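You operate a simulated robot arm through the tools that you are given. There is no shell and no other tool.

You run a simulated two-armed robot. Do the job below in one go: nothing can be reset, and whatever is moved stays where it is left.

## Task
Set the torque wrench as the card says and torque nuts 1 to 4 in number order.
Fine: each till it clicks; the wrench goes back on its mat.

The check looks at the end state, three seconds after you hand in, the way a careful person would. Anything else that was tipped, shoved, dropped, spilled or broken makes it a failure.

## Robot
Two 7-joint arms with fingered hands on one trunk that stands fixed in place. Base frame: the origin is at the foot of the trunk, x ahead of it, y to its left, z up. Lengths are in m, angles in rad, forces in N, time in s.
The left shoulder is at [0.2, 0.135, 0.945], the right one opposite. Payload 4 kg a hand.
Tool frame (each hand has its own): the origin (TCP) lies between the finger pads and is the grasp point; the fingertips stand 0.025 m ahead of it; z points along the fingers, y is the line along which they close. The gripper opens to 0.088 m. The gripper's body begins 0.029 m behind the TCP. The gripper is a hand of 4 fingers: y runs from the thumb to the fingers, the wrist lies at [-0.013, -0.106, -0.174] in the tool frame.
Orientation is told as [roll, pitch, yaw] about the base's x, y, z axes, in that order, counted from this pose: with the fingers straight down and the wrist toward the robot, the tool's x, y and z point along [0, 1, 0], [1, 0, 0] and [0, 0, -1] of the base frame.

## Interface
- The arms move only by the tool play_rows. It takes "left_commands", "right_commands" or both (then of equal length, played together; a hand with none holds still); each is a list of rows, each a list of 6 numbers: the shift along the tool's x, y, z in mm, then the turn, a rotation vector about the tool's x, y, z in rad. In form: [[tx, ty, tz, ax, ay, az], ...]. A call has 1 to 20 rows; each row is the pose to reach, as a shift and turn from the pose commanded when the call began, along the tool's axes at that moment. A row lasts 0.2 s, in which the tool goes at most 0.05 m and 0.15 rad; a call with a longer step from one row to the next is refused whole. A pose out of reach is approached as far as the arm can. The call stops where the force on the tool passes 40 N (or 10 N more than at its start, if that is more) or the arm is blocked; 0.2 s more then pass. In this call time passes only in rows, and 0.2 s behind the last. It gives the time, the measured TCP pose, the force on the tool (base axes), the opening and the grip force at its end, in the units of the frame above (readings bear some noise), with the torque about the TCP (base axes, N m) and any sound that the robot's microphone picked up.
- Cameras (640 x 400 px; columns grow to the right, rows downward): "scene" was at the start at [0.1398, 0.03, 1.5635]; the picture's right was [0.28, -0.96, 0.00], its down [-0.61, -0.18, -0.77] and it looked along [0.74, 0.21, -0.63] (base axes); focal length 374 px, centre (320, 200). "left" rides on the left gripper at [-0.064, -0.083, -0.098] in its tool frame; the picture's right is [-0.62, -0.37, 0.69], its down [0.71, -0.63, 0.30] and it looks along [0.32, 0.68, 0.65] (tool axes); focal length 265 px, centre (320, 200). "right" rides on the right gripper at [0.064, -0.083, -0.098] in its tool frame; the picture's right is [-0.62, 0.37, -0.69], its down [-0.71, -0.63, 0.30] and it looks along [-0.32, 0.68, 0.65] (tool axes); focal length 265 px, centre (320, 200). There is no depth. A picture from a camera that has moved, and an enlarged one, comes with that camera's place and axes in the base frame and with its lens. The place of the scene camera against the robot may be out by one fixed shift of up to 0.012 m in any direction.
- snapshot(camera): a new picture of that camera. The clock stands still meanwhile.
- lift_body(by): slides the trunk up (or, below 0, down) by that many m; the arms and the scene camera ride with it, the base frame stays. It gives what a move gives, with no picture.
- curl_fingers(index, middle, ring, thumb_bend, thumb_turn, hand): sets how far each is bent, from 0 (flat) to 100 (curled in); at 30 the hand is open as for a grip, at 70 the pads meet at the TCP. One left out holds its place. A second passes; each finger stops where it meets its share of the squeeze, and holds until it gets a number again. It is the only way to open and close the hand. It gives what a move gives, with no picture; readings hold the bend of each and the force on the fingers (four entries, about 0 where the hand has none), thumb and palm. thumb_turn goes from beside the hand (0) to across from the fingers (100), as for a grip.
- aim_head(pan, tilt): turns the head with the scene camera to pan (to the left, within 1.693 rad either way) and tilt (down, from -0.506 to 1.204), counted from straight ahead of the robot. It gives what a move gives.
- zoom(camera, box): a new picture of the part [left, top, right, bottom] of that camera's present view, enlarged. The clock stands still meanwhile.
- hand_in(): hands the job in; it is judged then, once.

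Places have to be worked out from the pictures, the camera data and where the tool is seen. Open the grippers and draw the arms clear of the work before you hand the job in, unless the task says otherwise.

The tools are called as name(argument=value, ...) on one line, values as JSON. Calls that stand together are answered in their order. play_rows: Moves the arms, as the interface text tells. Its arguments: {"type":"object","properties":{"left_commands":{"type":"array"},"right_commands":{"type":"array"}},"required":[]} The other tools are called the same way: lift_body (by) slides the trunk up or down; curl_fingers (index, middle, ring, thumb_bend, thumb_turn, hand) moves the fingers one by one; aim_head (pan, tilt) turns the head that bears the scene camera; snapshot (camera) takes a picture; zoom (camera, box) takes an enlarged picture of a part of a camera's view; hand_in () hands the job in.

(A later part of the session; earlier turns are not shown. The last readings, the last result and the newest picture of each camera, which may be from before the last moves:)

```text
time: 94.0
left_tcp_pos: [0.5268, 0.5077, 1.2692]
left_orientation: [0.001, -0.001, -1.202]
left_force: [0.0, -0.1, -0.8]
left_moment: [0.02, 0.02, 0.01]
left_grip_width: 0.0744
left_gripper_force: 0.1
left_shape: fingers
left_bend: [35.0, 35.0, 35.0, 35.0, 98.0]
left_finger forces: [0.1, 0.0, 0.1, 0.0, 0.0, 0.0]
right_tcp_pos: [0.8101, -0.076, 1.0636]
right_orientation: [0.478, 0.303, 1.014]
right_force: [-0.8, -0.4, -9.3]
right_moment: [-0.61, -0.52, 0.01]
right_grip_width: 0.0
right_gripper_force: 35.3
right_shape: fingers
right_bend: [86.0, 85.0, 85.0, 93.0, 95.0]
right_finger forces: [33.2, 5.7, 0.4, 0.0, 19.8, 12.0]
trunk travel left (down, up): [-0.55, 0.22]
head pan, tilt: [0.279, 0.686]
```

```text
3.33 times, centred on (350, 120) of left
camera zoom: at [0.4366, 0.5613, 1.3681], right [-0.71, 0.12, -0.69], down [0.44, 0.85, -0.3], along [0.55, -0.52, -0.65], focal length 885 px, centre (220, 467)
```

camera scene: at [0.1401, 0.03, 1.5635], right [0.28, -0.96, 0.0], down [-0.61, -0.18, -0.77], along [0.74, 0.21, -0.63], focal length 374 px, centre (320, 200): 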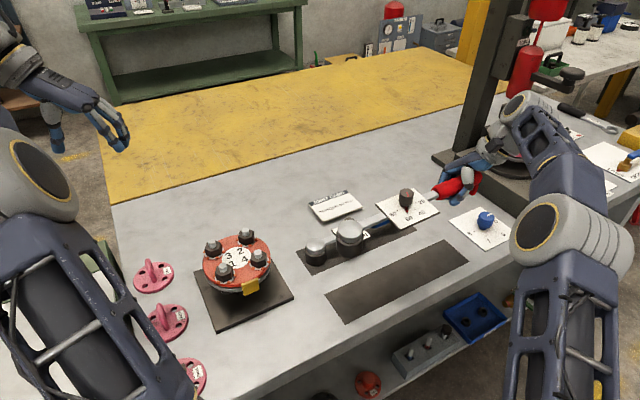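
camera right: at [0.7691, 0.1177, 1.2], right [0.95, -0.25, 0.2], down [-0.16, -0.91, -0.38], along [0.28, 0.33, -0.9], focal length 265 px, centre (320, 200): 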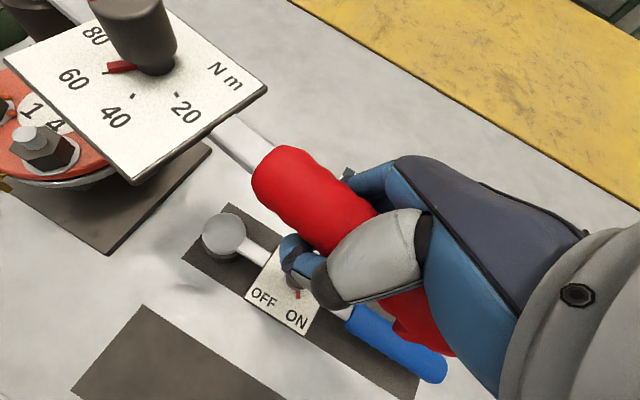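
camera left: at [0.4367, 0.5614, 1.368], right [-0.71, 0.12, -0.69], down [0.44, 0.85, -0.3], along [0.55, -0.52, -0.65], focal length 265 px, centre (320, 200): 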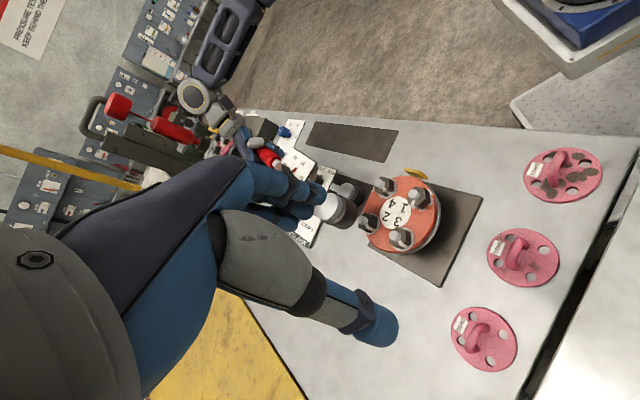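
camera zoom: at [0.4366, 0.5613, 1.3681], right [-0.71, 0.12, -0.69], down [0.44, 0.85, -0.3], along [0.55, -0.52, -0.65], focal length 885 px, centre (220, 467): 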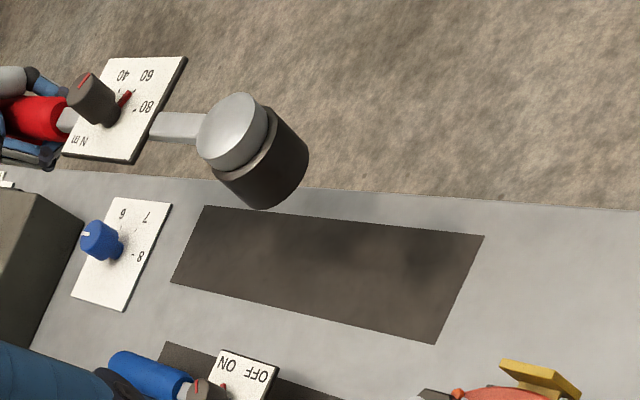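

The head is at (0.638, 0.1045), which lines up with where it lay on the mat, and the handle is roughly along the mat axis. I lower it to about 15 mm above the mat.

play_rows(right_commands=[[-14.9, 9.4, 27.9, 0, 0, 0], [-29.8, 18.7, 55.9, 0, 0, 0], [-44.6, 28.1, 83.8, 0, 0, 0], [-59.5, 37.4, 111.8, 0, 0, 0], [-74.4, 46.8, 139.7, 0, 0, 0]])

zoom(camera="scene", box=[310, 190, 490, 330])

zoom(camera="left", box=[260, 60, 440, 180])

snapshot(camera="right")

```text
time: 95.2
left_tcp_pos: [0.5262, 0.5074, 1.2697]
left_orientation: [0.001, 0.0, -1.199]
left_force: [-0.5, 0.7, -0.9]
left_moment: [-0.03, 0.0, -0.01]
left_grip_width: 0.0743
left_gripper_force: 0.1
left_shape: fingers
left_bend: [35.0, 35.0, 35.0, 35.0, 98.0]
left_finger forces: [0.0, 0.1, 0.0, 0.1, 0.0, 0.0]
right_tcp_pos: [0.8075, -0.0792, 0.8986]
right_orientation: [0.478, 0.303, 1.012]
right_force: [0.5, 0.6, -8.1]
right_moment: [-0.57, -0.47, 0.0]
right_grip_width: 0.0
right_gripper_force: 34.8
right_shape: fingers
right_bend: [86.0, 85.0, 85.0, 93.0, 95.0]
right_finger forces: [31.9, 5.6, 0.4, 0.1, 19.7, 11.4]
trunk travel left (down, up): [-0.55, 0.22]
head pan, tilt: [0.279, 0.686]
```

```text
2.86 times, centred on (400, 260) of scene
camera zoom: at [0.14, 0.03, 1.5635], right [0.28, -0.96, 0.0], down [-0.61, -0.18, -0.77], along [0.74, 0.21, -0.63], focal length 1067 px, centre (91, 29)
```

zoom: 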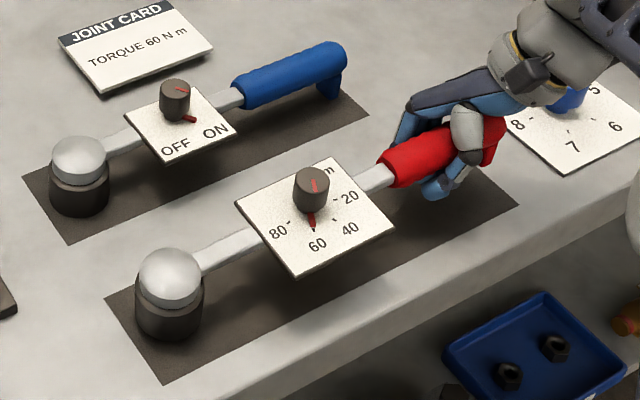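

```text
3.33 times, centred on (350, 120) of left
camera zoom: at [0.4365, 0.5613, 1.3681], right [-0.71, 0.12, -0.69], down [0.44, 0.85, -0.3], along [0.55, -0.52, -0.65], focal length 885 px, centre (220, 467)
```

zoom: 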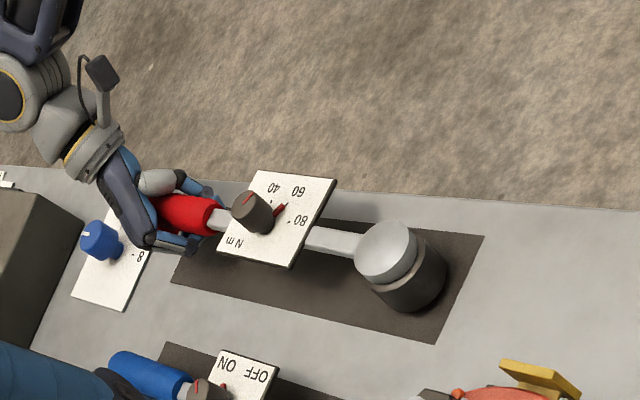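

```text
taken
camera right: at [0.7748, -0.1117, 1.0347], right [0.98, -0.08, 0.21], down [0.01, -0.92, -0.38], along [0.22, 0.38, -0.9], focal length 265 px, centre (320, 200)
```

right: 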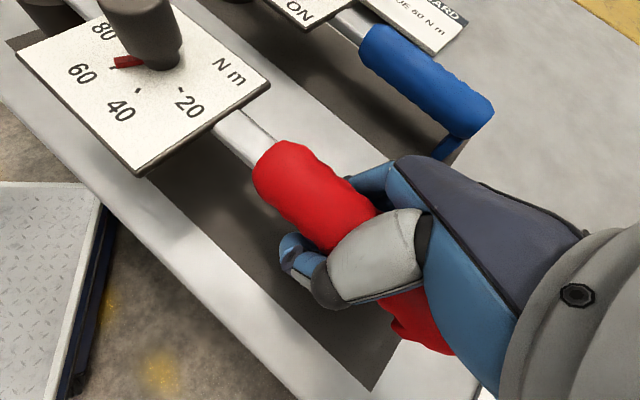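

The wrench is right over its mat with both ends inside the outline. I lower the last part slowly until the weight comes off the hand.

play_rows(right_commands=[[-1.8, 1.2, 3.4, 0, 0, 0], [-3.5, 2.4, 6.8, 0, 0, 0], [-5.3, 3.6, 10.2, 0, 0, 0]])

zoom(camera="scene", box=[310, 190, 490, 330])

zoom(camera="left", box=[260, 60, 440, 180])

```text
time: 96.0
left_tcp_pos: [0.5263, 0.5061, 1.2695]
left_orientation: [0.001, -0.002, -1.2]
left_force: [0.1, -0.9, -0.7]
left_moment: [0.01, 0.01, -0.02]
left_grip_width: 0.0744
left_gripper_force: 0.1
left_shape: fingers
left_bend: [35.0, 35.0, 35.0, 35.0, 98.0]
left_finger forces: [0.0, 0.0, 0.1, 0.1, 0.0, 0.1]
right_tcp_pos: [0.8094, -0.0811, 0.8881]
right_orientation: [0.479, 0.303, 1.013]
right_force: [-0.2, -0.5, -8.4]
right_moment: [-0.49, -0.36, 0.02]
right_grip_width: 0.0002
right_gripper_force: 33.2
right_shape: fingers
right_bend: [86.0, 85.0, 85.0, 93.0, 95.0]
right_finger forces: [30.1, 5.5, 0.4, 0.0, 19.4, 10.4]
trunk travel left (down, up): [-0.55, 0.22]
head pan, tilt: [0.279, 0.686]
```

```text
2.86 times, centred on (400, 260) of scene
camera zoom: at [0.1401, 0.03, 1.5635], right [0.28, -0.96, 0.0], down [-0.61, -0.18, -0.77], along [0.74, 0.21, -0.63], focal length 1067 px, centre (91, 29)
```

zoom: 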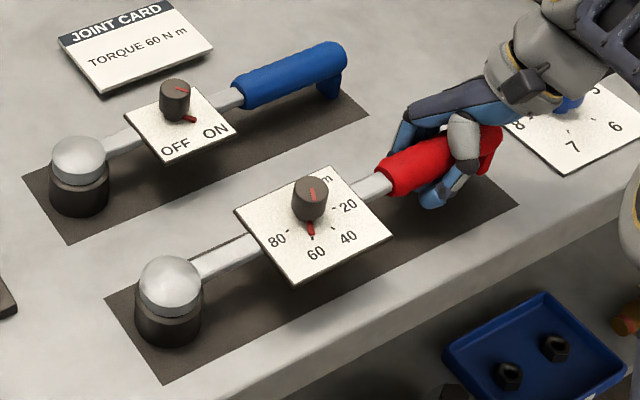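

```text
3.33 times, centred on (350, 120) of left
camera zoom: at [0.4366, 0.5613, 1.3681], right [-0.71, 0.12, -0.69], down [0.44, 0.85, -0.3], along [0.55, -0.52, -0.65], focal length 885 px, centre (220, 467)
```

zoom: 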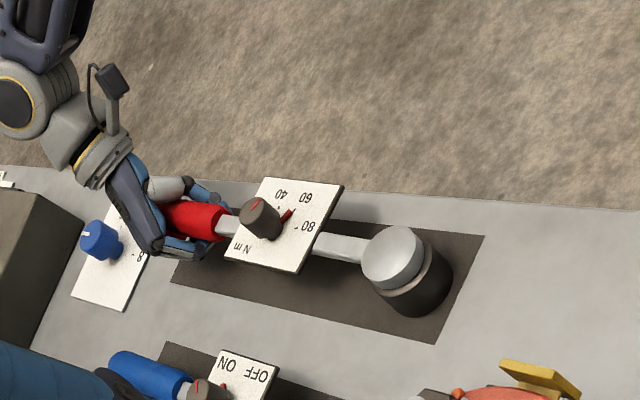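

The head is starting to take weight. I continue down in small steps.

play_rows(right_commands=[[-1.3, 0.9, 2.5, 0, 0, 0], [-2.6, 1.8, 5.1, 0, 0, 0]])

zoom(camera="scene", box=[310, 190, 490, 330])

snapshot(camera="right")

```text
time: 96.6
left_tcp_pos: [0.5266, 0.5077, 1.2691]
left_orientation: [0.003, 0.0, -1.201]
left_force: [0.3, 0.2, -0.6]
left_moment: [-0.03, 0.01, -0.01]
left_grip_width: 0.074
left_gripper_force: 0.1
left_shape: fingers
left_bend: [35.0, 35.0, 35.0, 35.0, 98.0]
left_finger forces: [0.0, 0.0, 0.1, 0.0, 0.1, 0.1]
right_tcp_pos: [0.8102, -0.0805, 0.8842]
right_orientation: [0.478, 0.305, 1.013]
right_force: [-0.1, -1.4, -7.4]
right_moment: [-0.22, -0.12, -0.02]
right_grip_width: 0.0001
right_gripper_force: 28.1
right_shape: fingers
right_bend: [86.0, 85.0, 85.0, 93.0, 95.0]
right_finger forces: [25.5, 5.0, 0.5, 0.0, 18.2, 6.9]
trunk travel left (down, up): [-0.55, 0.22]
head pan, tilt: [0.279, 0.686]
```

```text
2.86 times, centred on (400, 260) of scene
camera zoom: at [0.1401, 0.03, 1.5635], right [0.28, -0.96, 0.0], down [-0.61, -0.18, -0.77], along [0.74, 0.21, -0.63], focal length 1067 px, centre (91, 29)
```

zoom: 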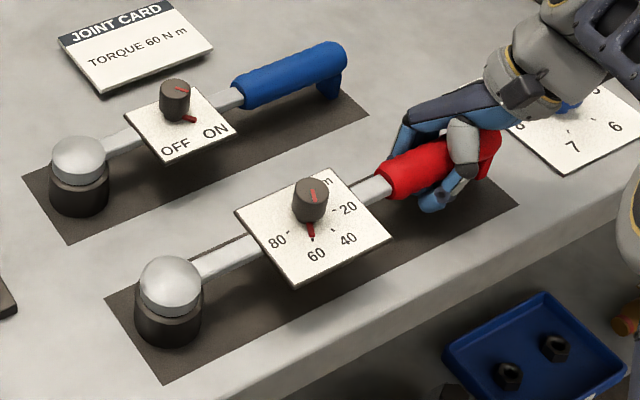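

```text
taken
camera right: at [0.7758, -0.1121, 1.0185], right [0.98, -0.08, 0.2], down [0.01, -0.92, -0.38], along [0.22, 0.38, -0.9], focal length 265 px, centre (320, 200)
```

right: 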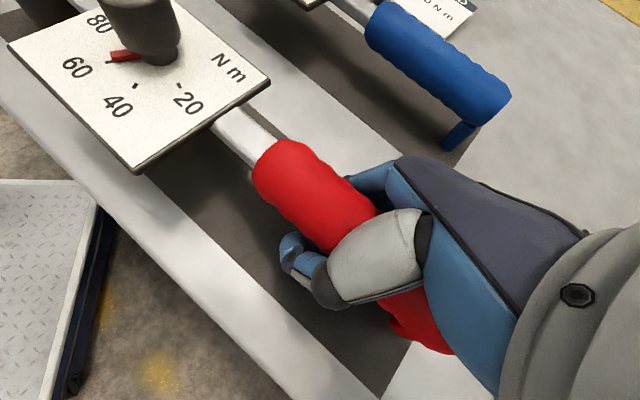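

The head is now resting on the mat. I lower the handle end a few more millimetres until the foot touches too.

play_rows(right_commands=[[-1.3, 0.9, 2.5, 0, 0, 0], [-2.6, 1.8, 5.1, 0, 0, 0]])

zoom(camera="scene", box=[310, 190, 490, 330])

zoom(camera="left", box=[260, 60, 440, 180])

```text
time: 97.2
left_tcp_pos: [0.5261, 0.5077, 1.2691]
left_orientation: [0.001, -0.001, -1.199]
left_force: [0.1, 0.0, -0.1]
left_moment: [0.0, 0.0, 0.01]
left_grip_width: 0.0744
left_gripper_force: 0.2
left_shape: fingers
left_bend: [35.0, 35.0, 35.0, 35.0, 98.0]
left_finger forces: [0.0, 0.1, 0.0, 0.0, 0.0, 0.0]
right_tcp_pos: [0.808, -0.0812, 0.8769]
right_orientation: [0.479, 0.302, 1.013]
right_force: [0.7, -0.6, -5.6]
right_moment: [-0.07, 0.09, -0.01]
right_grip_width: 0.0
right_gripper_force: 16.7
right_shape: fingers
right_bend: [86.0, 85.0, 85.0, 93.0, 95.0]
right_finger forces: [9.5, 4.7, 0.7, 0.1, 16.0, 3.9]
trunk travel left (down, up): [-0.55, 0.22]
head pan, tilt: [0.279, 0.686]
```

```text
2.86 times, centred on (400, 260) of scene
camera zoom: at [0.1401, 0.0299, 1.5635], right [0.28, -0.96, 0.0], down [-0.61, -0.18, -0.77], along [0.74, 0.21, -0.63], focal length 1067 px, centre (91, 29)
```

zoom: 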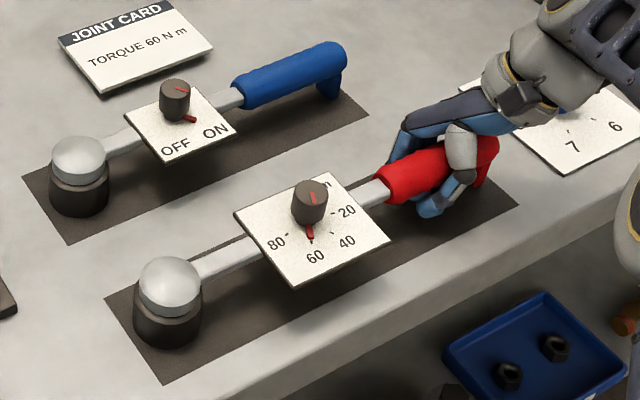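

```text
3.33 times, centred on (350, 120) of left
camera zoom: at [0.4366, 0.5612, 1.3681], right [-0.71, 0.12, -0.69], down [0.44, 0.85, -0.3], along [0.55, -0.52, -0.65], focal length 885 px, centre (220, 467)
```

zoom: 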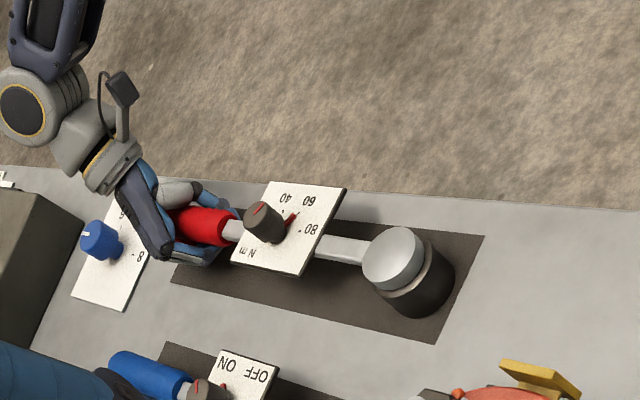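

The hand still carries about 5.6 N. I lower slightly more, watching for upward contact.

play_rows(right_commands=[[-0.9, 0.6, 1.7, 0, 0, 0], [-1.8, 1.2, 3.4, 0, 0, 0]])

zoom(camera="scene", box=[400, 200, 500, 290])

snapshot(camera="right")

```text
time: 97.8
left_tcp_pos: [0.5257, 0.5069, 1.2687]
left_orientation: [0.002, 0.002, -1.201]
left_force: [0.6, 0.5, -0.4]
left_moment: [0.01, 0.0, 0.03]
left_grip_width: 0.074
left_gripper_force: 0.1
left_shape: fingers
left_bend: [35.0, 35.0, 35.0, 35.0, 98.0]
left_finger forces: [0.0, 0.0, 0.1, 0.0, 0.1, 0.1]
right_tcp_pos: [0.8084, -0.0803, 0.8737]
right_orientation: [0.478, 0.302, 1.013]
right_force: [-0.9, 2.5, -0.7]
right_moment: [-0.17, 0.02, 0.0]
right_grip_width: 0.0
right_gripper_force: 16.9
right_shape: fingers
right_bend: [86.0, 85.0, 85.0, 93.0, 96.0]
right_finger forces: [8.8, 4.2, 0.4, 0.0, 16.6, 3.8]
trunk travel left (down, up): [-0.55, 0.22]
head pan, tilt: [0.279, 0.686]
```

```text
4.44 times, centred on (450, 245) of scene
camera zoom: at [0.1399, 0.03, 1.5636], right [0.28, -0.96, 0.0], down [-0.61, -0.18, -0.77], along [0.74, 0.21, -0.63], focal length 1660 px, centre (-258, 0)
```

zoom: 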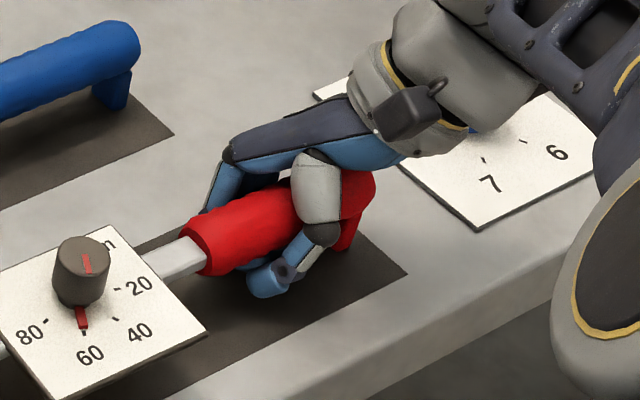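

```text
taken
camera right: at [0.7757, -0.112, 1.009], right [0.98, -0.08, 0.2], down [0.01, -0.92, -0.38], along [0.22, 0.38, -0.9], focal length 265 px, centre (320, 200)
```

right: 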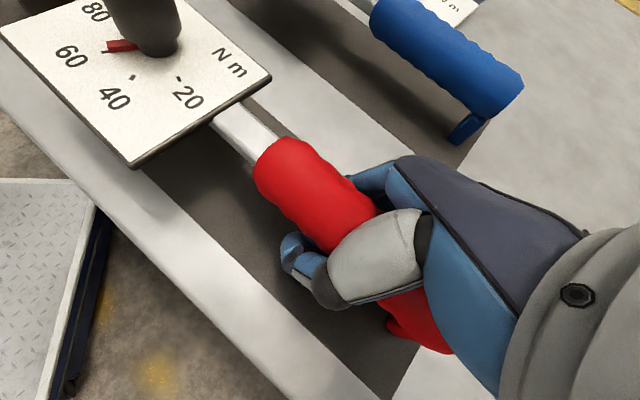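

The foot now rests on the mat too (the hand carries almost nothing). I ease the grip slightly so the hand can be re-levelled around the handle before opening, since tilted fingers would touch the bench.

curl_fingers(hand="right", index=80, middle=80, ring=80, thumb_bend=80)

zoom(camera="scene", box=[310, 190, 490, 330])

snapshot(camera="right")

```text
time: 98.8
left_tcp_pos: [0.5252, 0.508, 1.2695]
left_orientation: [0.003, 0.001, -1.202]
left_force: [-0.3, 0.2, 0.2]
left_moment: [-0.02, 0.02, 0.0]
left_grip_width: 0.0743
left_gripper_force: 0.0
left_shape: fingers
left_bend: [35.0, 35.0, 35.0, 35.0, 98.0]
left_finger forces: [0.0, 0.0, 0.0, 0.1, 0.0, 0.0]
right_tcp_pos: [0.8092, -0.0818, 0.874]
right_orientation: [0.478, 0.303, 1.01]
right_force: [-0.7, -7.5, 18.1]
right_moment: [0.02, -0.45, 0.28]
right_grip_width: 0.0001
right_gripper_force: 32.3
right_shape: fingers
right_bend: [80.0, 80.0, 80.0, 80.0, 95.0]
right_finger forces: [11.5, 0.0, 0.1, 0.0, 39.4, 14.1]
trunk travel left (down, up): [-0.55, 0.22]
head pan, tilt: [0.279, 0.686]
```

```text
2.86 times, centred on (400, 260) of scene
camera zoom: at [0.1393, 0.0298, 1.5637], right [0.28, -0.96, 0.0], down [-0.61, -0.18, -0.77], along [0.74, 0.21, -0.63], focal length 1067 px, centre (91, 29)
```

zoom: 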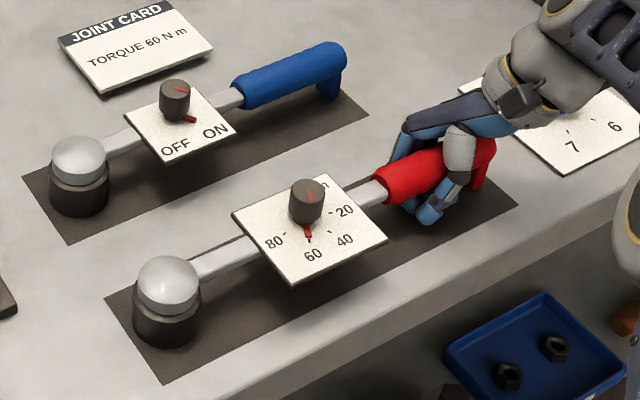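

```text
taken
camera right: at [0.7756, -0.113, 1.0099], right [0.97, -0.08, 0.21], down [0.01, -0.92, -0.38], along [0.22, 0.38, -0.9], focal length 265 px, centre (320, 200)
```

right: 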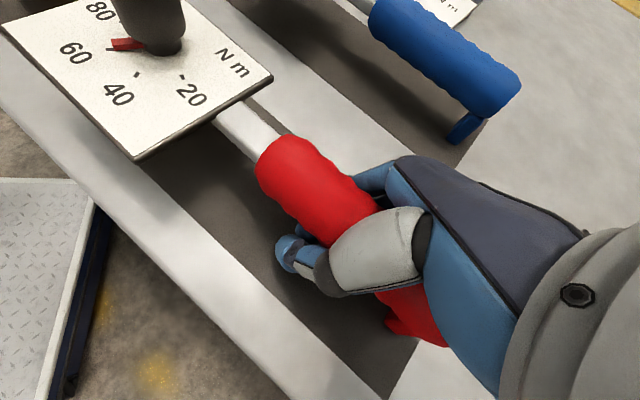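

The thumb tip is now pressing on the mat (18 N upward). I raise the hand 6 mm to relieve it.

play_rows(right_commands=[[1.3, -0.9, -2.5, 0, 0, 0], [2.6, -1.8, -5.1, 0, 0, 0]])

zoom(camera="scene", box=[310, 190, 490, 330])

```text
time: 99.4
left_tcp_pos: [0.5267, 0.5071, 1.2689]
left_orientation: [0.002, -0.002, -1.201]
left_force: [0.2, -0.4, 1.0]
left_moment: [-0.02, -0.02, -0.04]
left_grip_width: 0.0742
left_gripper_force: 0.0
left_shape: fingers
left_bend: [35.0, 35.0, 35.0, 35.0, 98.0]
left_finger forces: [0.0, 0.0, 0.0, 0.0, 0.1, 0.1]
right_tcp_pos: [0.8089, -0.0799, 0.8767]
right_orientation: [0.482, 0.307, 1.017]
right_force: [0.2, -0.2, -5.8]
right_moment: [-0.1, -0.13, 0.18]
right_grip_width: 0.0001
right_gripper_force: 28.1
right_shape: fingers
right_bend: [80.0, 80.0, 80.0, 80.0, 96.0]
right_finger forces: [18.5, 0.3, 0.1, 0.0, 28.2, 9.0]
trunk travel left (down, up): [-0.55, 0.22]
head pan, tilt: [0.279, 0.686]
```

```text
2.86 times, centred on (400, 260) of scene
camera zoom: at [0.1401, 0.0299, 1.5631], right [0.28, -0.96, 0.0], down [-0.61, -0.18, -0.77], along [0.74, 0.21, -0.63], focal length 1067 px, centre (91, 29)
```

zoom: 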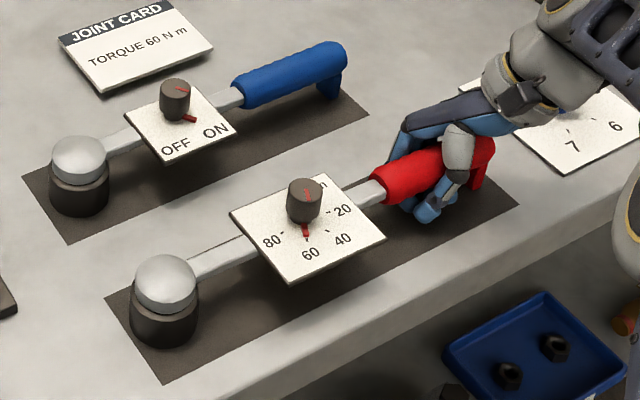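

The handle is held a touch high but fine. I now rotate the hand back toward vertical about the handle, in small steps, watching forces.

play_rows(right_commands=[[-1.4, 0.8, -0.9, -0.07, -0.0877, 0.0301], [-2.8, 1.6, -1.8, -0.14, -0.1754, 0.0602]])

zoom(camera="scene", box=[310, 190, 490, 330])

snapshot(camera="right")

```text
time: 100.0
left_tcp_pos: [0.5265, 0.5069, 1.2694]
left_orientation: [0.002, 0.0, -1.201]
left_force: [0.8, 0.2, -0.3]
left_moment: [0.0, 0.03, 0.01]
left_grip_width: 0.0738
left_gripper_force: 0.0
left_shape: fingers
left_bend: [35.0, 35.0, 35.0, 35.0, 98.0]
left_finger forces: [0.0, 0.1, 0.0, 0.1, 0.0, 0.0]
right_tcp_pos: [0.8139, -0.0803, 0.8785]
right_orientation: [0.274, 0.196, 0.902]
right_force: [-1.5, -0.5, -5.4]
right_moment: [0.12, 0.32, 0.32]
right_grip_width: 0.0
right_gripper_force: 13.7
right_shape: fingers
right_bend: [79.0, 80.0, 80.0, 77.0, 97.0]
right_finger forces: [10.2, 0.7, 1.5, 0.1, 13.0, 2.5]
trunk travel left (down, up): [-0.55, 0.22]
head pan, tilt: [0.279, 0.686]
```

```text
2.86 times, centred on (400, 260) of scene
camera zoom: at [0.1401, 0.03, 1.5634], right [0.28, -0.96, 0.0], down [-0.61, -0.18, -0.77], along [0.74, 0.21, -0.63], focal length 1067 px, centre (91, 29)
```

zoom: 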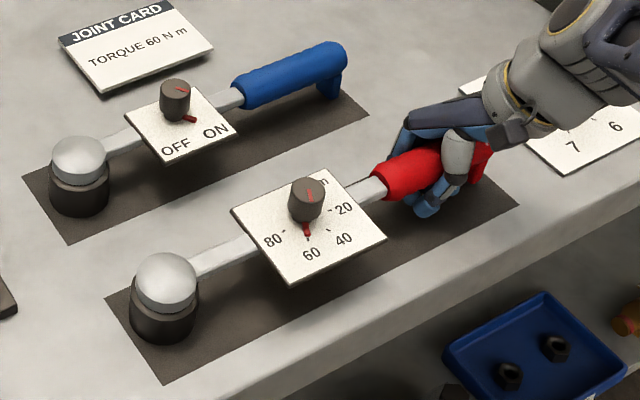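

```text
taken
camera right: at [0.7485, -0.1058, 1.0036], right [0.9, -0.13, 0.42], down [0.03, -0.93, -0.36], along [0.43, 0.33, -0.84], focal length 265 px, centre (320, 200)
```

right: 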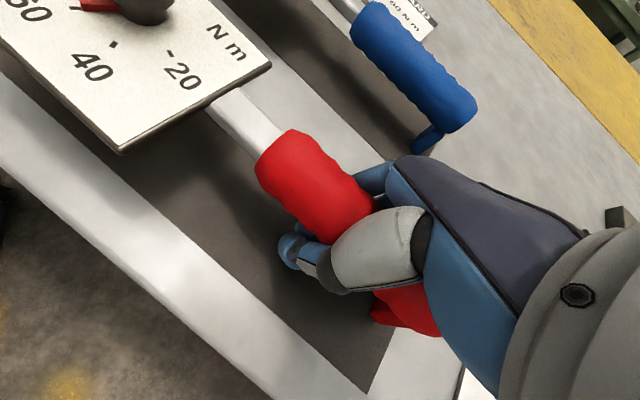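

The hand re-levels without moving the wrench. I continue the same rotation to vertical.

play_rows(right_commands=[[-1.4, 0.8, -1.5, -0.07, -0.0877, 0.0301], [-2.8, 1.6, -3, -0.14, -0.1754, 0.0602], [-4.2, 2.4, -4.5, -0.2, -0.25, 0.086]])

zoom(camera="scene", box=[310, 190, 490, 330])

snapshot(camera="right")

```text
time: 100.8
left_tcp_pos: [0.5258, 0.5063, 1.2689]
left_orientation: [0.002, -0.002, -1.2]
left_force: [0.5, -0.7, -0.2]
left_moment: [0.01, -0.04, 0.01]
left_grip_width: 0.0741
left_gripper_force: 0.1
left_shape: fingers
left_bend: [35.0, 35.0, 35.0, 35.0, 98.0]
left_finger forces: [0.1, 0.0, 0.1, 0.1, 0.0, 0.1]
right_tcp_pos: [0.8193, -0.0824, 0.8813]
right_orientation: [0.01, 0.008, 0.787]
right_force: [-1.5, -0.9, -5.4]
right_moment: [0.27, 0.43, 0.39]
right_grip_width: 0.0001
right_gripper_force: 12.4
right_shape: fingers
right_bend: [79.0, 80.0, 80.0, 76.0, 97.0]
right_finger forces: [2.7, 1.3, 10.7, 0.0, 10.9, 0.0]
trunk travel left (down, up): [-0.55, 0.22]
head pan, tilt: [0.279, 0.686]
```

```text
2.86 times, centred on (400, 260) of scene
camera zoom: at [0.1401, 0.03, 1.5635], right [0.28, -0.96, 0.0], down [-0.61, -0.18, -0.77], along [0.74, 0.21, -0.63], focal length 1067 px, centre (91, 29)
```

zoom: 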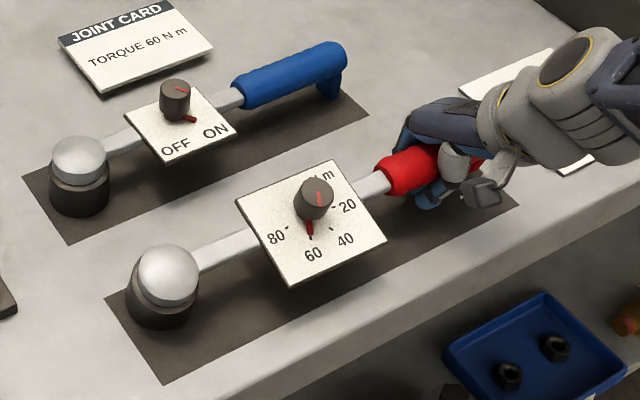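

```text
taken
camera right: at [0.7165, -0.0952, 0.9805], right [0.71, -0.18, 0.68], down [0.06, -0.95, -0.31], along [0.7, 0.26, -0.66], focal length 265 px, centre (320, 200)
```

right: 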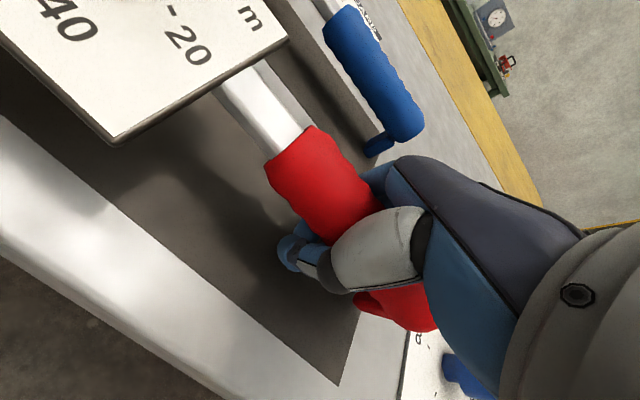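

The hand is vertical now, though the wrench rolled a little with it. I open part-way so it can settle flat.

curl_fingers(hand="right", index=71, middle=71, ring=71, thumb_bend=66)

zoom(camera="scene", box=[310, 190, 490, 330])

snapshot(camera="right")

```text
time: 101.8
left_tcp_pos: [0.5267, 0.5075, 1.2699]
left_orientation: [0.002, -0.001, -1.202]
left_force: [-0.5, -1.0, -0.1]
left_moment: [0.01, -0.06, 0.01]
left_grip_width: 0.0743
left_gripper_force: 0.1
left_shape: fingers
left_bend: [35.0, 35.0, 35.0, 35.0, 98.0]
left_finger forces: [0.0, 0.0, 0.1, 0.0, 0.0, 0.0]
right_tcp_pos: [0.8195, -0.0826, 0.8809]
right_orientation: [0.012, 0.011, 0.786]
right_force: [0.9, -0.2, -5.7]
right_moment: [-0.01, 0.03, 0.01]
right_grip_width: 0.0098
right_gripper_force: 8.5
right_shape: fingers
right_bend: [71.0, 71.0, 71.0, 66.0, 98.0]
right_finger forces: [9.3, 0.0, 0.0, 0.0, 7.3, 0.1]
trunk travel left (down, up): [-0.55, 0.22]
head pan, tilt: [0.279, 0.686]
```

```text
2.86 times, centred on (400, 260) of scene
camera zoom: at [0.1401, 0.0299, 1.5635], right [0.28, -0.96, 0.0], down [-0.61, -0.18, -0.77], along [0.74, 0.21, -0.63], focal length 1067 px, centre (91, 29)
```

zoom: 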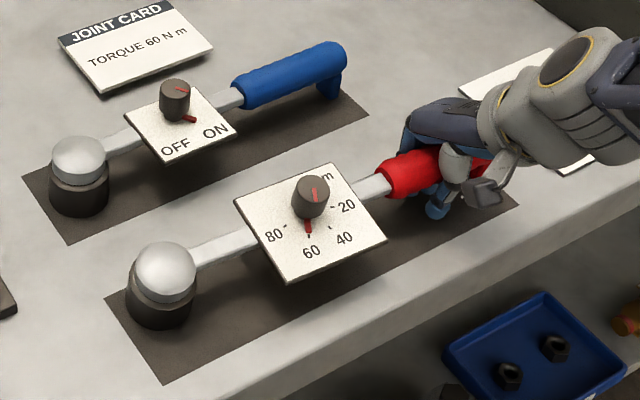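

```text
taken
camera right: at [0.7167, -0.0955, 0.9804], right [0.71, -0.18, 0.68], down [0.06, -0.95, -0.31], along [0.7, 0.26, -0.66], focal length 265 px, centre (320, 200)
```

right: 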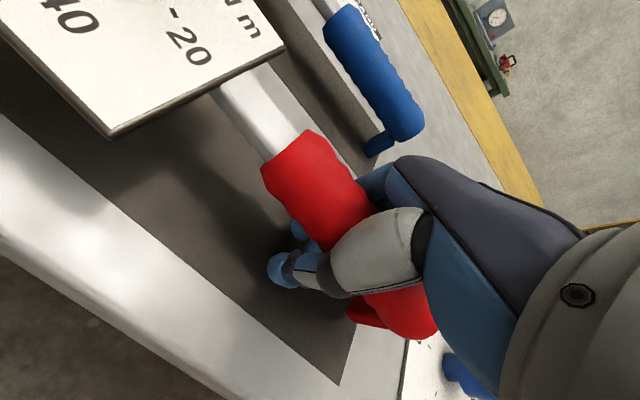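

The handle still rests on the fingers (5.7 N). I lower 4 mm to set the foot down, then open further.

play_rows(right_commands=[[0, 0, 2, 0, 0, 0], [0, 0, 4, 0, 0, 0]])

curl_fingers(hand="right", index=64, middle=64, ring=64, thumb_bend=58)

zoom(camera="scene", box=[310, 190, 490, 330])

snapshot(camera="right")

```text
time: 102.4
left_tcp_pos: [0.5272, 0.5089, 1.2695]
left_orientation: [0.001, 0.0, -1.201]
left_force: [0.0, 0.1, 0.4]
left_moment: [-0.04, 0.0, -0.03]
left_grip_width: 0.0742
left_gripper_force: 0.1
left_shape: fingers
left_bend: [35.0, 35.0, 35.0, 35.0, 98.0]
left_finger forces: [0.1, 0.0, 0.0, 0.0, 0.1, 0.0]
right_tcp_pos: [0.8203, -0.0821, 0.8783]
right_orientation: [0.012, 0.011, 0.786]
right_force: [0.0, 0.0, -6.1]
right_moment: [-0.04, 0.03, 0.02]
right_grip_width: 0.0096
right_gripper_force: 8.0
right_shape: fingers
right_bend: [71.0, 71.0, 71.0, 66.0, 98.0]
right_finger forces: [9.1, 0.1, 0.1, 0.0, 7.1, 0.0]
trunk travel left (down, up): [-0.55, 0.22]
head pan, tilt: [0.279, 0.686]
```

```text
time: 103.4
left_tcp_pos: [0.5252, 0.5078, 1.2704]
left_orientation: [0.003, -0.001, -1.201]
left_force: [-0.1, 0.2, 0.2]
left_moment: [0.01, 0.01, 0.0]
left_grip_width: 0.0742
left_gripper_force: 0.1
left_shape: fingers
left_bend: [35.0, 35.0, 35.0, 35.0, 98.0]
left_finger forces: [0.0, 0.0, 0.0, 0.0, 0.0, 0.0]
right_tcp_pos: [0.8191, -0.0815, 0.8787]
right_orientation: [0.011, 0.011, 0.787]
right_force: [1.3, 1.2, -0.6]
right_moment: [-0.01, 0.01, -0.03]
right_grip_width: 0.0205
right_gripper_force: 1.2
right_shape: fingers
right_bend: [62.0, 64.0, 64.0, 57.0, 98.0]
right_finger forces: [2.4, 0.0, 0.0, 0.0, 0.0, 0.0]
trunk travel left (down, up): [-0.55, 0.22]
head pan, tilt: [0.279, 0.686]
```

```text
2.86 times, centred on (400, 260) of scene
camera zoom: at [0.14, 0.03, 1.5635], right [0.28, -0.96, 0.0], down [-0.61, -0.18, -0.77], along [0.74, 0.21, -0.63], focal length 1067 px, centre (91, 29)
```

zoom: 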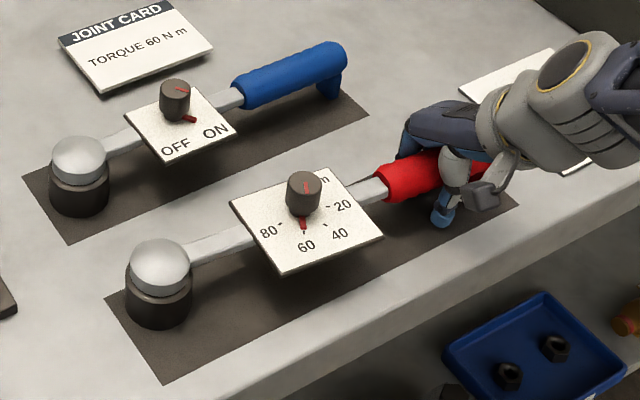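

```text
taken
camera right: at [0.7164, -0.0954, 0.9771], right [0.71, -0.18, 0.68], down [0.06, -0.95, -0.31], along [0.7, 0.26, -0.66], focal length 265 px, centre (320, 200)
```

right: 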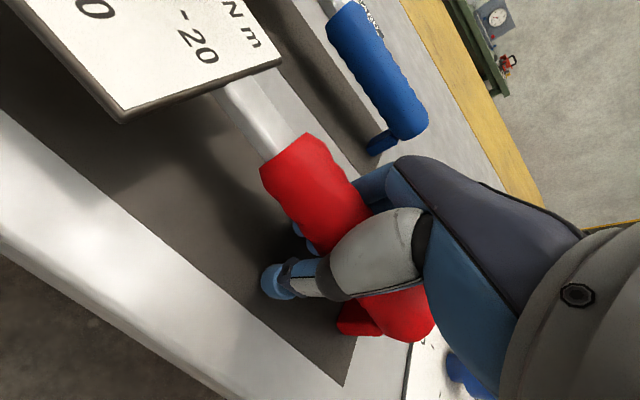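

The wrench is down and level, but its head drifted toward the mat's far edge. I look closer to measure how far off it is.

zoom(camera="left", box=[290, 90, 430, 180])

zoom(camera="scene", box=[335, 245, 415, 330])

```text
4.44 times, centred on (360, 135) of left
camera zoom: at [0.4365, 0.5613, 1.3681], right [-0.71, 0.12, -0.69], down [0.44, 0.85, -0.3], along [0.55, -0.52, -0.65], focal length 1180 px, centre (142, 489)
```

zoom: 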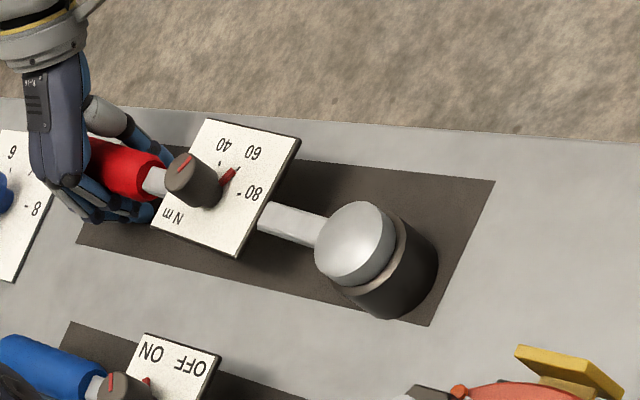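

```text
4.71 times, centred on (375, 288) of scene
camera zoom: at [0.14, 0.03, 1.5635], right [0.28, -0.96, 0.0], down [-0.61, -0.18, -0.77], along [0.74, 0.21, -0.63], focal length 1758 px, centre (61, -212)
```

zoom: 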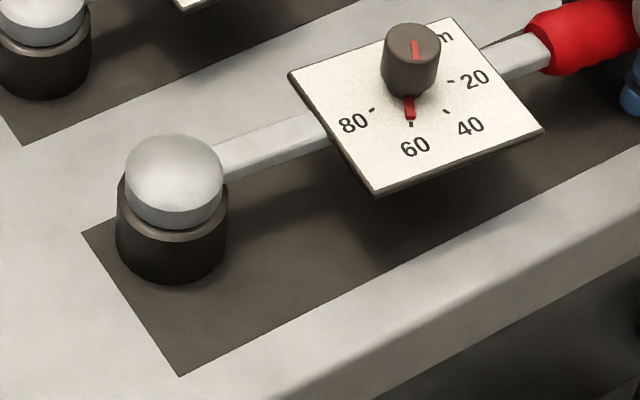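

The head sits just inside the mat's far edge, about 15 mm off the centre line, while the handle is centred. I'll re-grip the handle as at the start and swing the head back a few degrees. First I open and rise to handle height.

curl_fingers(hand="right", index=45, middle=45, ring=45, thumb_bend=42)

play_rows(right_commands=[[0, 0, -8, 0, 0, 0], [0, 0, -16, 0, 0, 0]])

snapshot(camera="right")

zoom(camera="scene", box=[310, 190, 490, 330])

```text
time: 104.4
left_tcp_pos: [0.5262, 0.507, 1.2693]
left_orientation: [0.001, 0.0, -1.201]
left_force: [0.2, -0.5, -0.6]
left_moment: [0.01, 0.02, 0.01]
left_grip_width: 0.074
left_gripper_force: 0.1
left_shape: fingers
left_bend: [35.0, 35.0, 35.0, 35.0, 98.0]
left_finger forces: [0.0, 0.0, 0.0, 0.1, 0.0, 0.1]
right_tcp_pos: [0.8194, -0.0823, 0.8788]
right_orientation: [0.011, 0.01, 0.788]
right_force: [-0.2, -0.9, 5.8]
right_moment: [0.08, -0.17, -0.06]
right_grip_width: 0.0555
right_gripper_force: 3.2
right_shape: fingers
right_bend: [45.0, 46.0, 45.0, 42.0, 98.0]
right_finger forces: [0.0, 6.4, 0.1, 0.1, 0.1, 0.0]
trunk travel left (down, up): [-0.55, 0.22]
head pan, tilt: [0.279, 0.686]
```

```text
time: 105.0
left_tcp_pos: [0.5259, 0.507, 1.2687]
left_orientation: [0.001, 0.0, -1.202]
left_force: [-0.5, 0.2, -0.3]
left_moment: [0.0, 0.0, 0.0]
left_grip_width: 0.0742
left_gripper_force: 0.0
left_shape: fingers
left_bend: [35.0, 35.0, 35.0, 35.0, 98.0]
left_finger forces: [0.0, 0.0, 0.1, 0.0, 0.0, 0.0]
right_tcp_pos: [0.8178, -0.0816, 0.8946]
right_orientation: [0.014, 0.01, 0.786]
right_force: [0.0, -0.1, 0.6]
right_moment: [0.01, -0.02, 0.0]
right_grip_width: 0.0556
right_gripper_force: 0.0
right_shape: fingers
right_bend: [45.0, 45.0, 45.0, 42.0, 98.0]
right_finger forces: [0.0, 0.0, 0.1, 0.0, 0.0, 0.0]
trunk travel left (down, up): [-0.55, 0.22]
head pan, tilt: [0.279, 0.686]
```

```text
taken
camera right: at [0.7157, -0.0956, 0.9928], right [0.71, -0.18, 0.68], down [0.06, -0.95, -0.31], along [0.7, 0.26, -0.67], focal length 265 px, centre (320, 200)
```

right: 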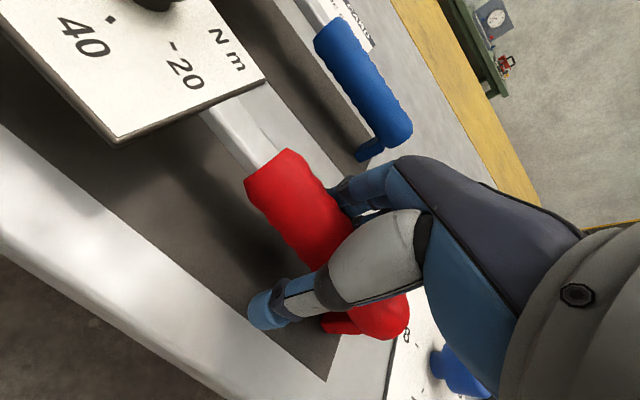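

```text
2.86 times, centred on (400, 260) of scene
camera zoom: at [0.1399, 0.03, 1.5635], right [0.28, -0.96, 0.0], down [-0.61, -0.18, -0.77], along [0.74, 0.21, -0.63], focal length 1067 px, centre (91, 29)
```

zoom: 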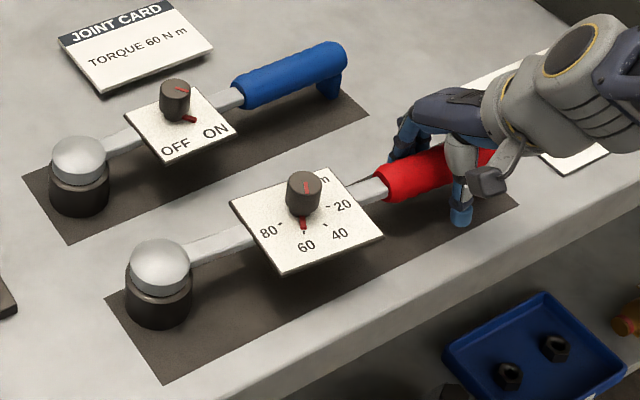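

The wrench stands freely on the mat. I re-grip the handle lightly and evenly.

curl_fingers(hand="right", index=70, middle=70, ring=70, thumb_bend=72)

play_rows(right_commands=[[0, 0, 0, 0, 0, -0.02], [0, 0, 0, 0, 0, -0.04], [0, 0, 0, 0, 0, -0.065]])

zoom(camera="scene", box=[310, 190, 490, 330])

zoom(camera="left", box=[290, 90, 430, 180])

```text
time: 106.0
left_tcp_pos: [0.5249, 0.5082, 1.2691]
left_orientation: [0.002, -0.001, -1.202]
left_force: [0.7, -0.3, 0.2]
left_moment: [0.0, -0.02, 0.0]
left_grip_width: 0.0743
left_gripper_force: 0.1
left_shape: fingers
left_bend: [35.0, 35.0, 35.0, 35.0, 98.0]
left_finger forces: [0.1, 0.1, 0.0, 0.0, 0.0, 0.1]
right_tcp_pos: [0.8181, -0.0829, 0.8925]
right_orientation: [0.012, 0.01, 0.788]
right_force: [-1.1, -0.7, 0.7]
right_moment: [0.04, 0.06, 0.13]
right_grip_width: 0.0202
right_gripper_force: 13.0
right_shape: fingers
right_bend: [62.0, 67.0, 66.0, 60.0, 97.0]
right_finger forces: [6.6, 2.5, 3.8, 0.0, 12.1, 0.0]
trunk travel left (down, up): [-0.55, 0.22]
head pan, tilt: [0.279, 0.686]
```

```text
time: 106.8
left_tcp_pos: [0.5265, 0.5059, 1.2699]
left_orientation: [0.002, 0.0, -1.199]
left_force: [-0.2, -0.8, 0.8]
left_moment: [-0.01, 0.01, 0.03]
left_grip_width: 0.0742
left_gripper_force: 0.1
left_shape: fingers
left_bend: [35.0, 35.0, 35.0, 35.0, 98.0]
left_finger forces: [0.0, 0.0, 0.0, 0.0, 0.1, 0.0]
right_tcp_pos: [0.8191, -0.082, 0.8937]
right_orientation: [0.013, 0.009, 0.854]
right_force: [0.9, -0.4, -0.2]
right_moment: [-0.06, 0.06, -0.02]
right_grip_width: 0.0205
right_gripper_force: 12.5
right_shape: fingers
right_bend: [61.0, 67.0, 67.0, 61.0, 96.0]
right_finger forces: [7.7, 2.2, 2.9, 0.1, 11.0, 0.0]
trunk travel left (down, up): [-0.55, 0.22]
head pan, tilt: [0.279, 0.686]
```

```text
2.86 times, centred on (400, 260) of scene
camera zoom: at [0.1401, 0.03, 1.5635], right [0.28, -0.96, 0.0], down [-0.61, -0.18, -0.77], along [0.74, 0.21, -0.63], focal length 1067 px, centre (91, 29)
```

zoom: 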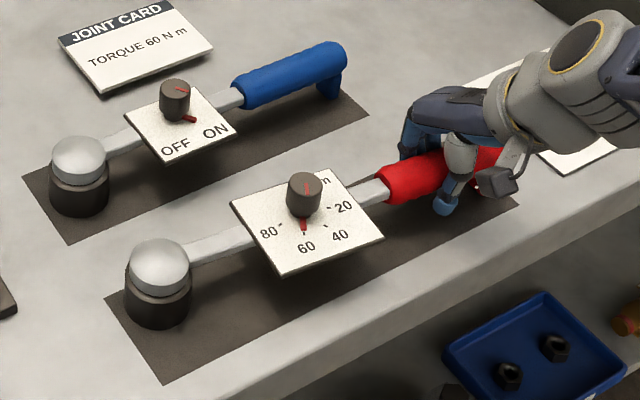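

```text
4.44 times, centred on (360, 135) of left
camera zoom: at [0.4366, 0.5613, 1.3681], right [-0.71, 0.12, -0.69], down [0.44, 0.85, -0.3], along [0.55, -0.52, -0.65], focal length 1180 px, centre (142, 489)
```

zoom: 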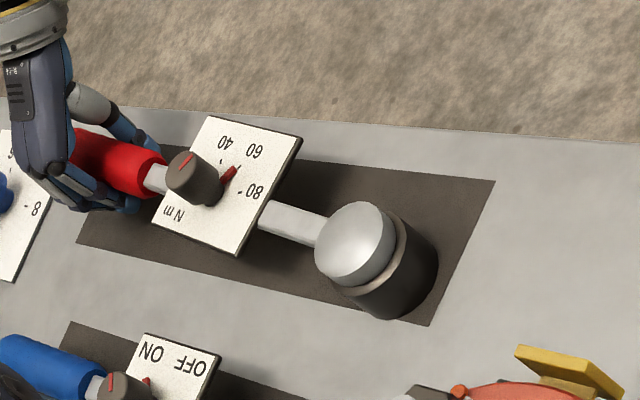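

The light grip slipped and the head did not follow. I turn back, take the firmer grip that worked at the start, and try the swing again.

play_rows(right_commands=[[0, 0, 0, 0, 0, 0.03], [0, 0, 0, 0, 0, 0.075]])

curl_fingers(hand="right", index=78, middle=78, ring=78, thumb_bend=76)

zoom(camera="scene", box=[310, 190, 490, 330])

```text
time: 107.4
left_tcp_pos: [0.5253, 0.5068, 1.2685]
left_orientation: [-0.001, 0.0, -1.201]
left_force: [0.6, 0.2, 0.3]
left_moment: [0.01, -0.02, 0.0]
left_grip_width: 0.0741
left_gripper_force: 0.0
left_shape: fingers
left_bend: [35.0, 35.0, 35.0, 35.0, 98.0]
left_finger forces: [0.1, 0.1, 0.0, 0.1, 0.1, 0.0]
right_tcp_pos: [0.8182, -0.0805, 0.8931]
right_orientation: [0.014, 0.01, 0.777]
right_force: [-1.0, 0.1, -0.2]
right_moment: [-0.01, 0.12, 0.13]
right_grip_width: 0.0204
right_gripper_force: 13.2
right_shape: fingers
right_bend: [62.0, 67.0, 65.0, 61.0, 97.0]
right_finger forces: [5.7, 2.8, 4.1, 0.0, 12.3, 0.1]
trunk travel left (down, up): [-0.55, 0.22]
head pan, tilt: [0.279, 0.686]
```

```text
time: 108.4
left_tcp_pos: [0.5262, 0.5069, 1.2687]
left_orientation: [0.001, -0.001, -1.203]
left_force: [0.0, -0.3, -0.1]
left_moment: [-0.02, -0.02, 0.0]
left_grip_width: 0.0746
left_gripper_force: 0.1
left_shape: fingers
left_bend: [35.0, 35.0, 35.0, 35.0, 98.0]
left_finger forces: [0.0, 0.0, 0.0, 0.1, 0.0, 0.0]
right_tcp_pos: [0.8199, -0.0808, 0.8926]
right_orientation: [0.012, 0.009, 0.778]
right_force: [-1.5, -0.9, -5.6]
right_moment: [0.06, 0.13, 0.32]
right_grip_width: 0.0144
right_gripper_force: 25.8
right_shape: fingers
right_bend: [76.0, 76.0, 74.0, 63.0, 96.0]
right_finger forces: [11.2, 8.1, 8.7, 0.0, 24.4, 0.0]
trunk travel left (down, up): [-0.55, 0.22]
head pan, tilt: [0.279, 0.686]
```

```text
2.86 times, centred on (400, 260) of scene
camera zoom: at [0.14, 0.03, 1.5635], right [0.28, -0.96, 0.0], down [-0.61, -0.18, -0.77], along [0.74, 0.21, -0.63], focal length 1067 px, centre (91, 29)
```

zoom: 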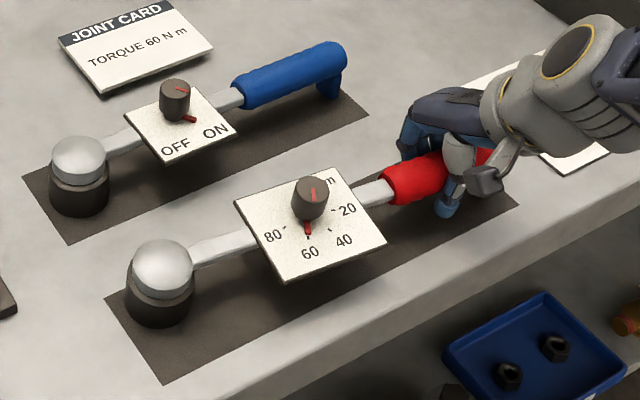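

Firm grip (26 N). Now I swing the hand +0.09 rad so the head slides toward the mat's centre line.

play_rows(right_commands=[[0, 0, 0, 0, 0, -0.03], [0, 0, 0, 0, 0, -0.06], [0, 0, 0, 0, 0, -0.09]])

zoom(camera="scene", box=[310, 190, 490, 330])

zoom(camera="left", box=[290, 90, 430, 180])

```text
time: 109.2
left_tcp_pos: [0.5263, 0.5066, 1.2704]
left_orientation: [0.001, -0.001, -1.202]
left_force: [0.0, -0.7, 0.3]
left_moment: [0.0, 0.07, 0.03]
left_grip_width: 0.0742
left_gripper_force: 0.1
left_shape: fingers
left_bend: [35.0, 35.0, 35.0, 35.0, 98.0]
left_finger forces: [0.0, 0.1, 0.0, 0.1, 0.1, 0.0]
right_tcp_pos: [0.8199, -0.0824, 0.8939]
right_orientation: [0.014, 0.009, 0.867]
right_force: [-0.5, 1.0, -6.6]
right_moment: [0.01, 0.02, -0.02]
right_grip_width: 0.014
right_gripper_force: 23.8
right_shape: fingers
right_bend: [76.0, 76.0, 75.0, 65.0, 94.0]
right_finger forces: [10.3, 5.9, 8.9, 0.0, 21.7, 0.1]
trunk travel left (down, up): [-0.55, 0.22]
head pan, tilt: [0.279, 0.686]
```

```text
2.86 times, centred on (400, 260) of scene
camera zoom: at [0.1401, 0.03, 1.5635], right [0.28, -0.96, 0.0], down [-0.61, -0.18, -0.77], along [0.74, 0.21, -0.63], focal length 1067 px, centre (91, 29)
```

zoom: 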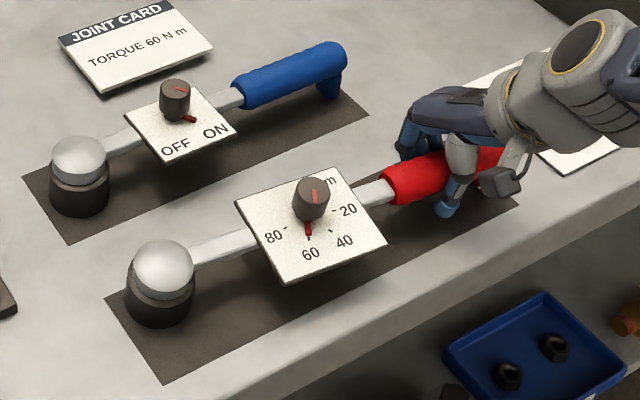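

```text
4.44 times, centred on (360, 135) of left
camera zoom: at [0.4366, 0.5613, 1.3681], right [-0.71, 0.12, -0.69], down [0.44, 0.85, -0.3], along [0.55, -0.52, -0.65], focal length 1180 px, centre (142, 489)
```

zoom: 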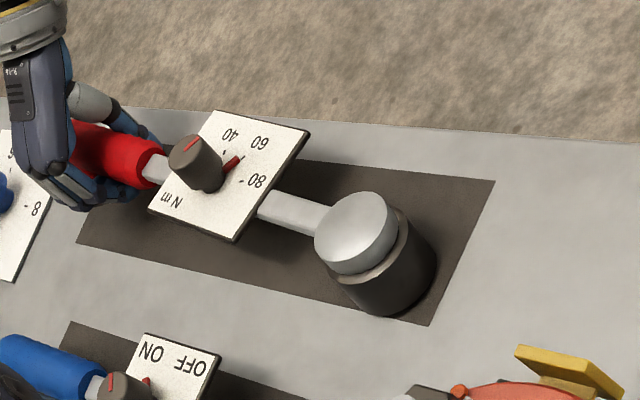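

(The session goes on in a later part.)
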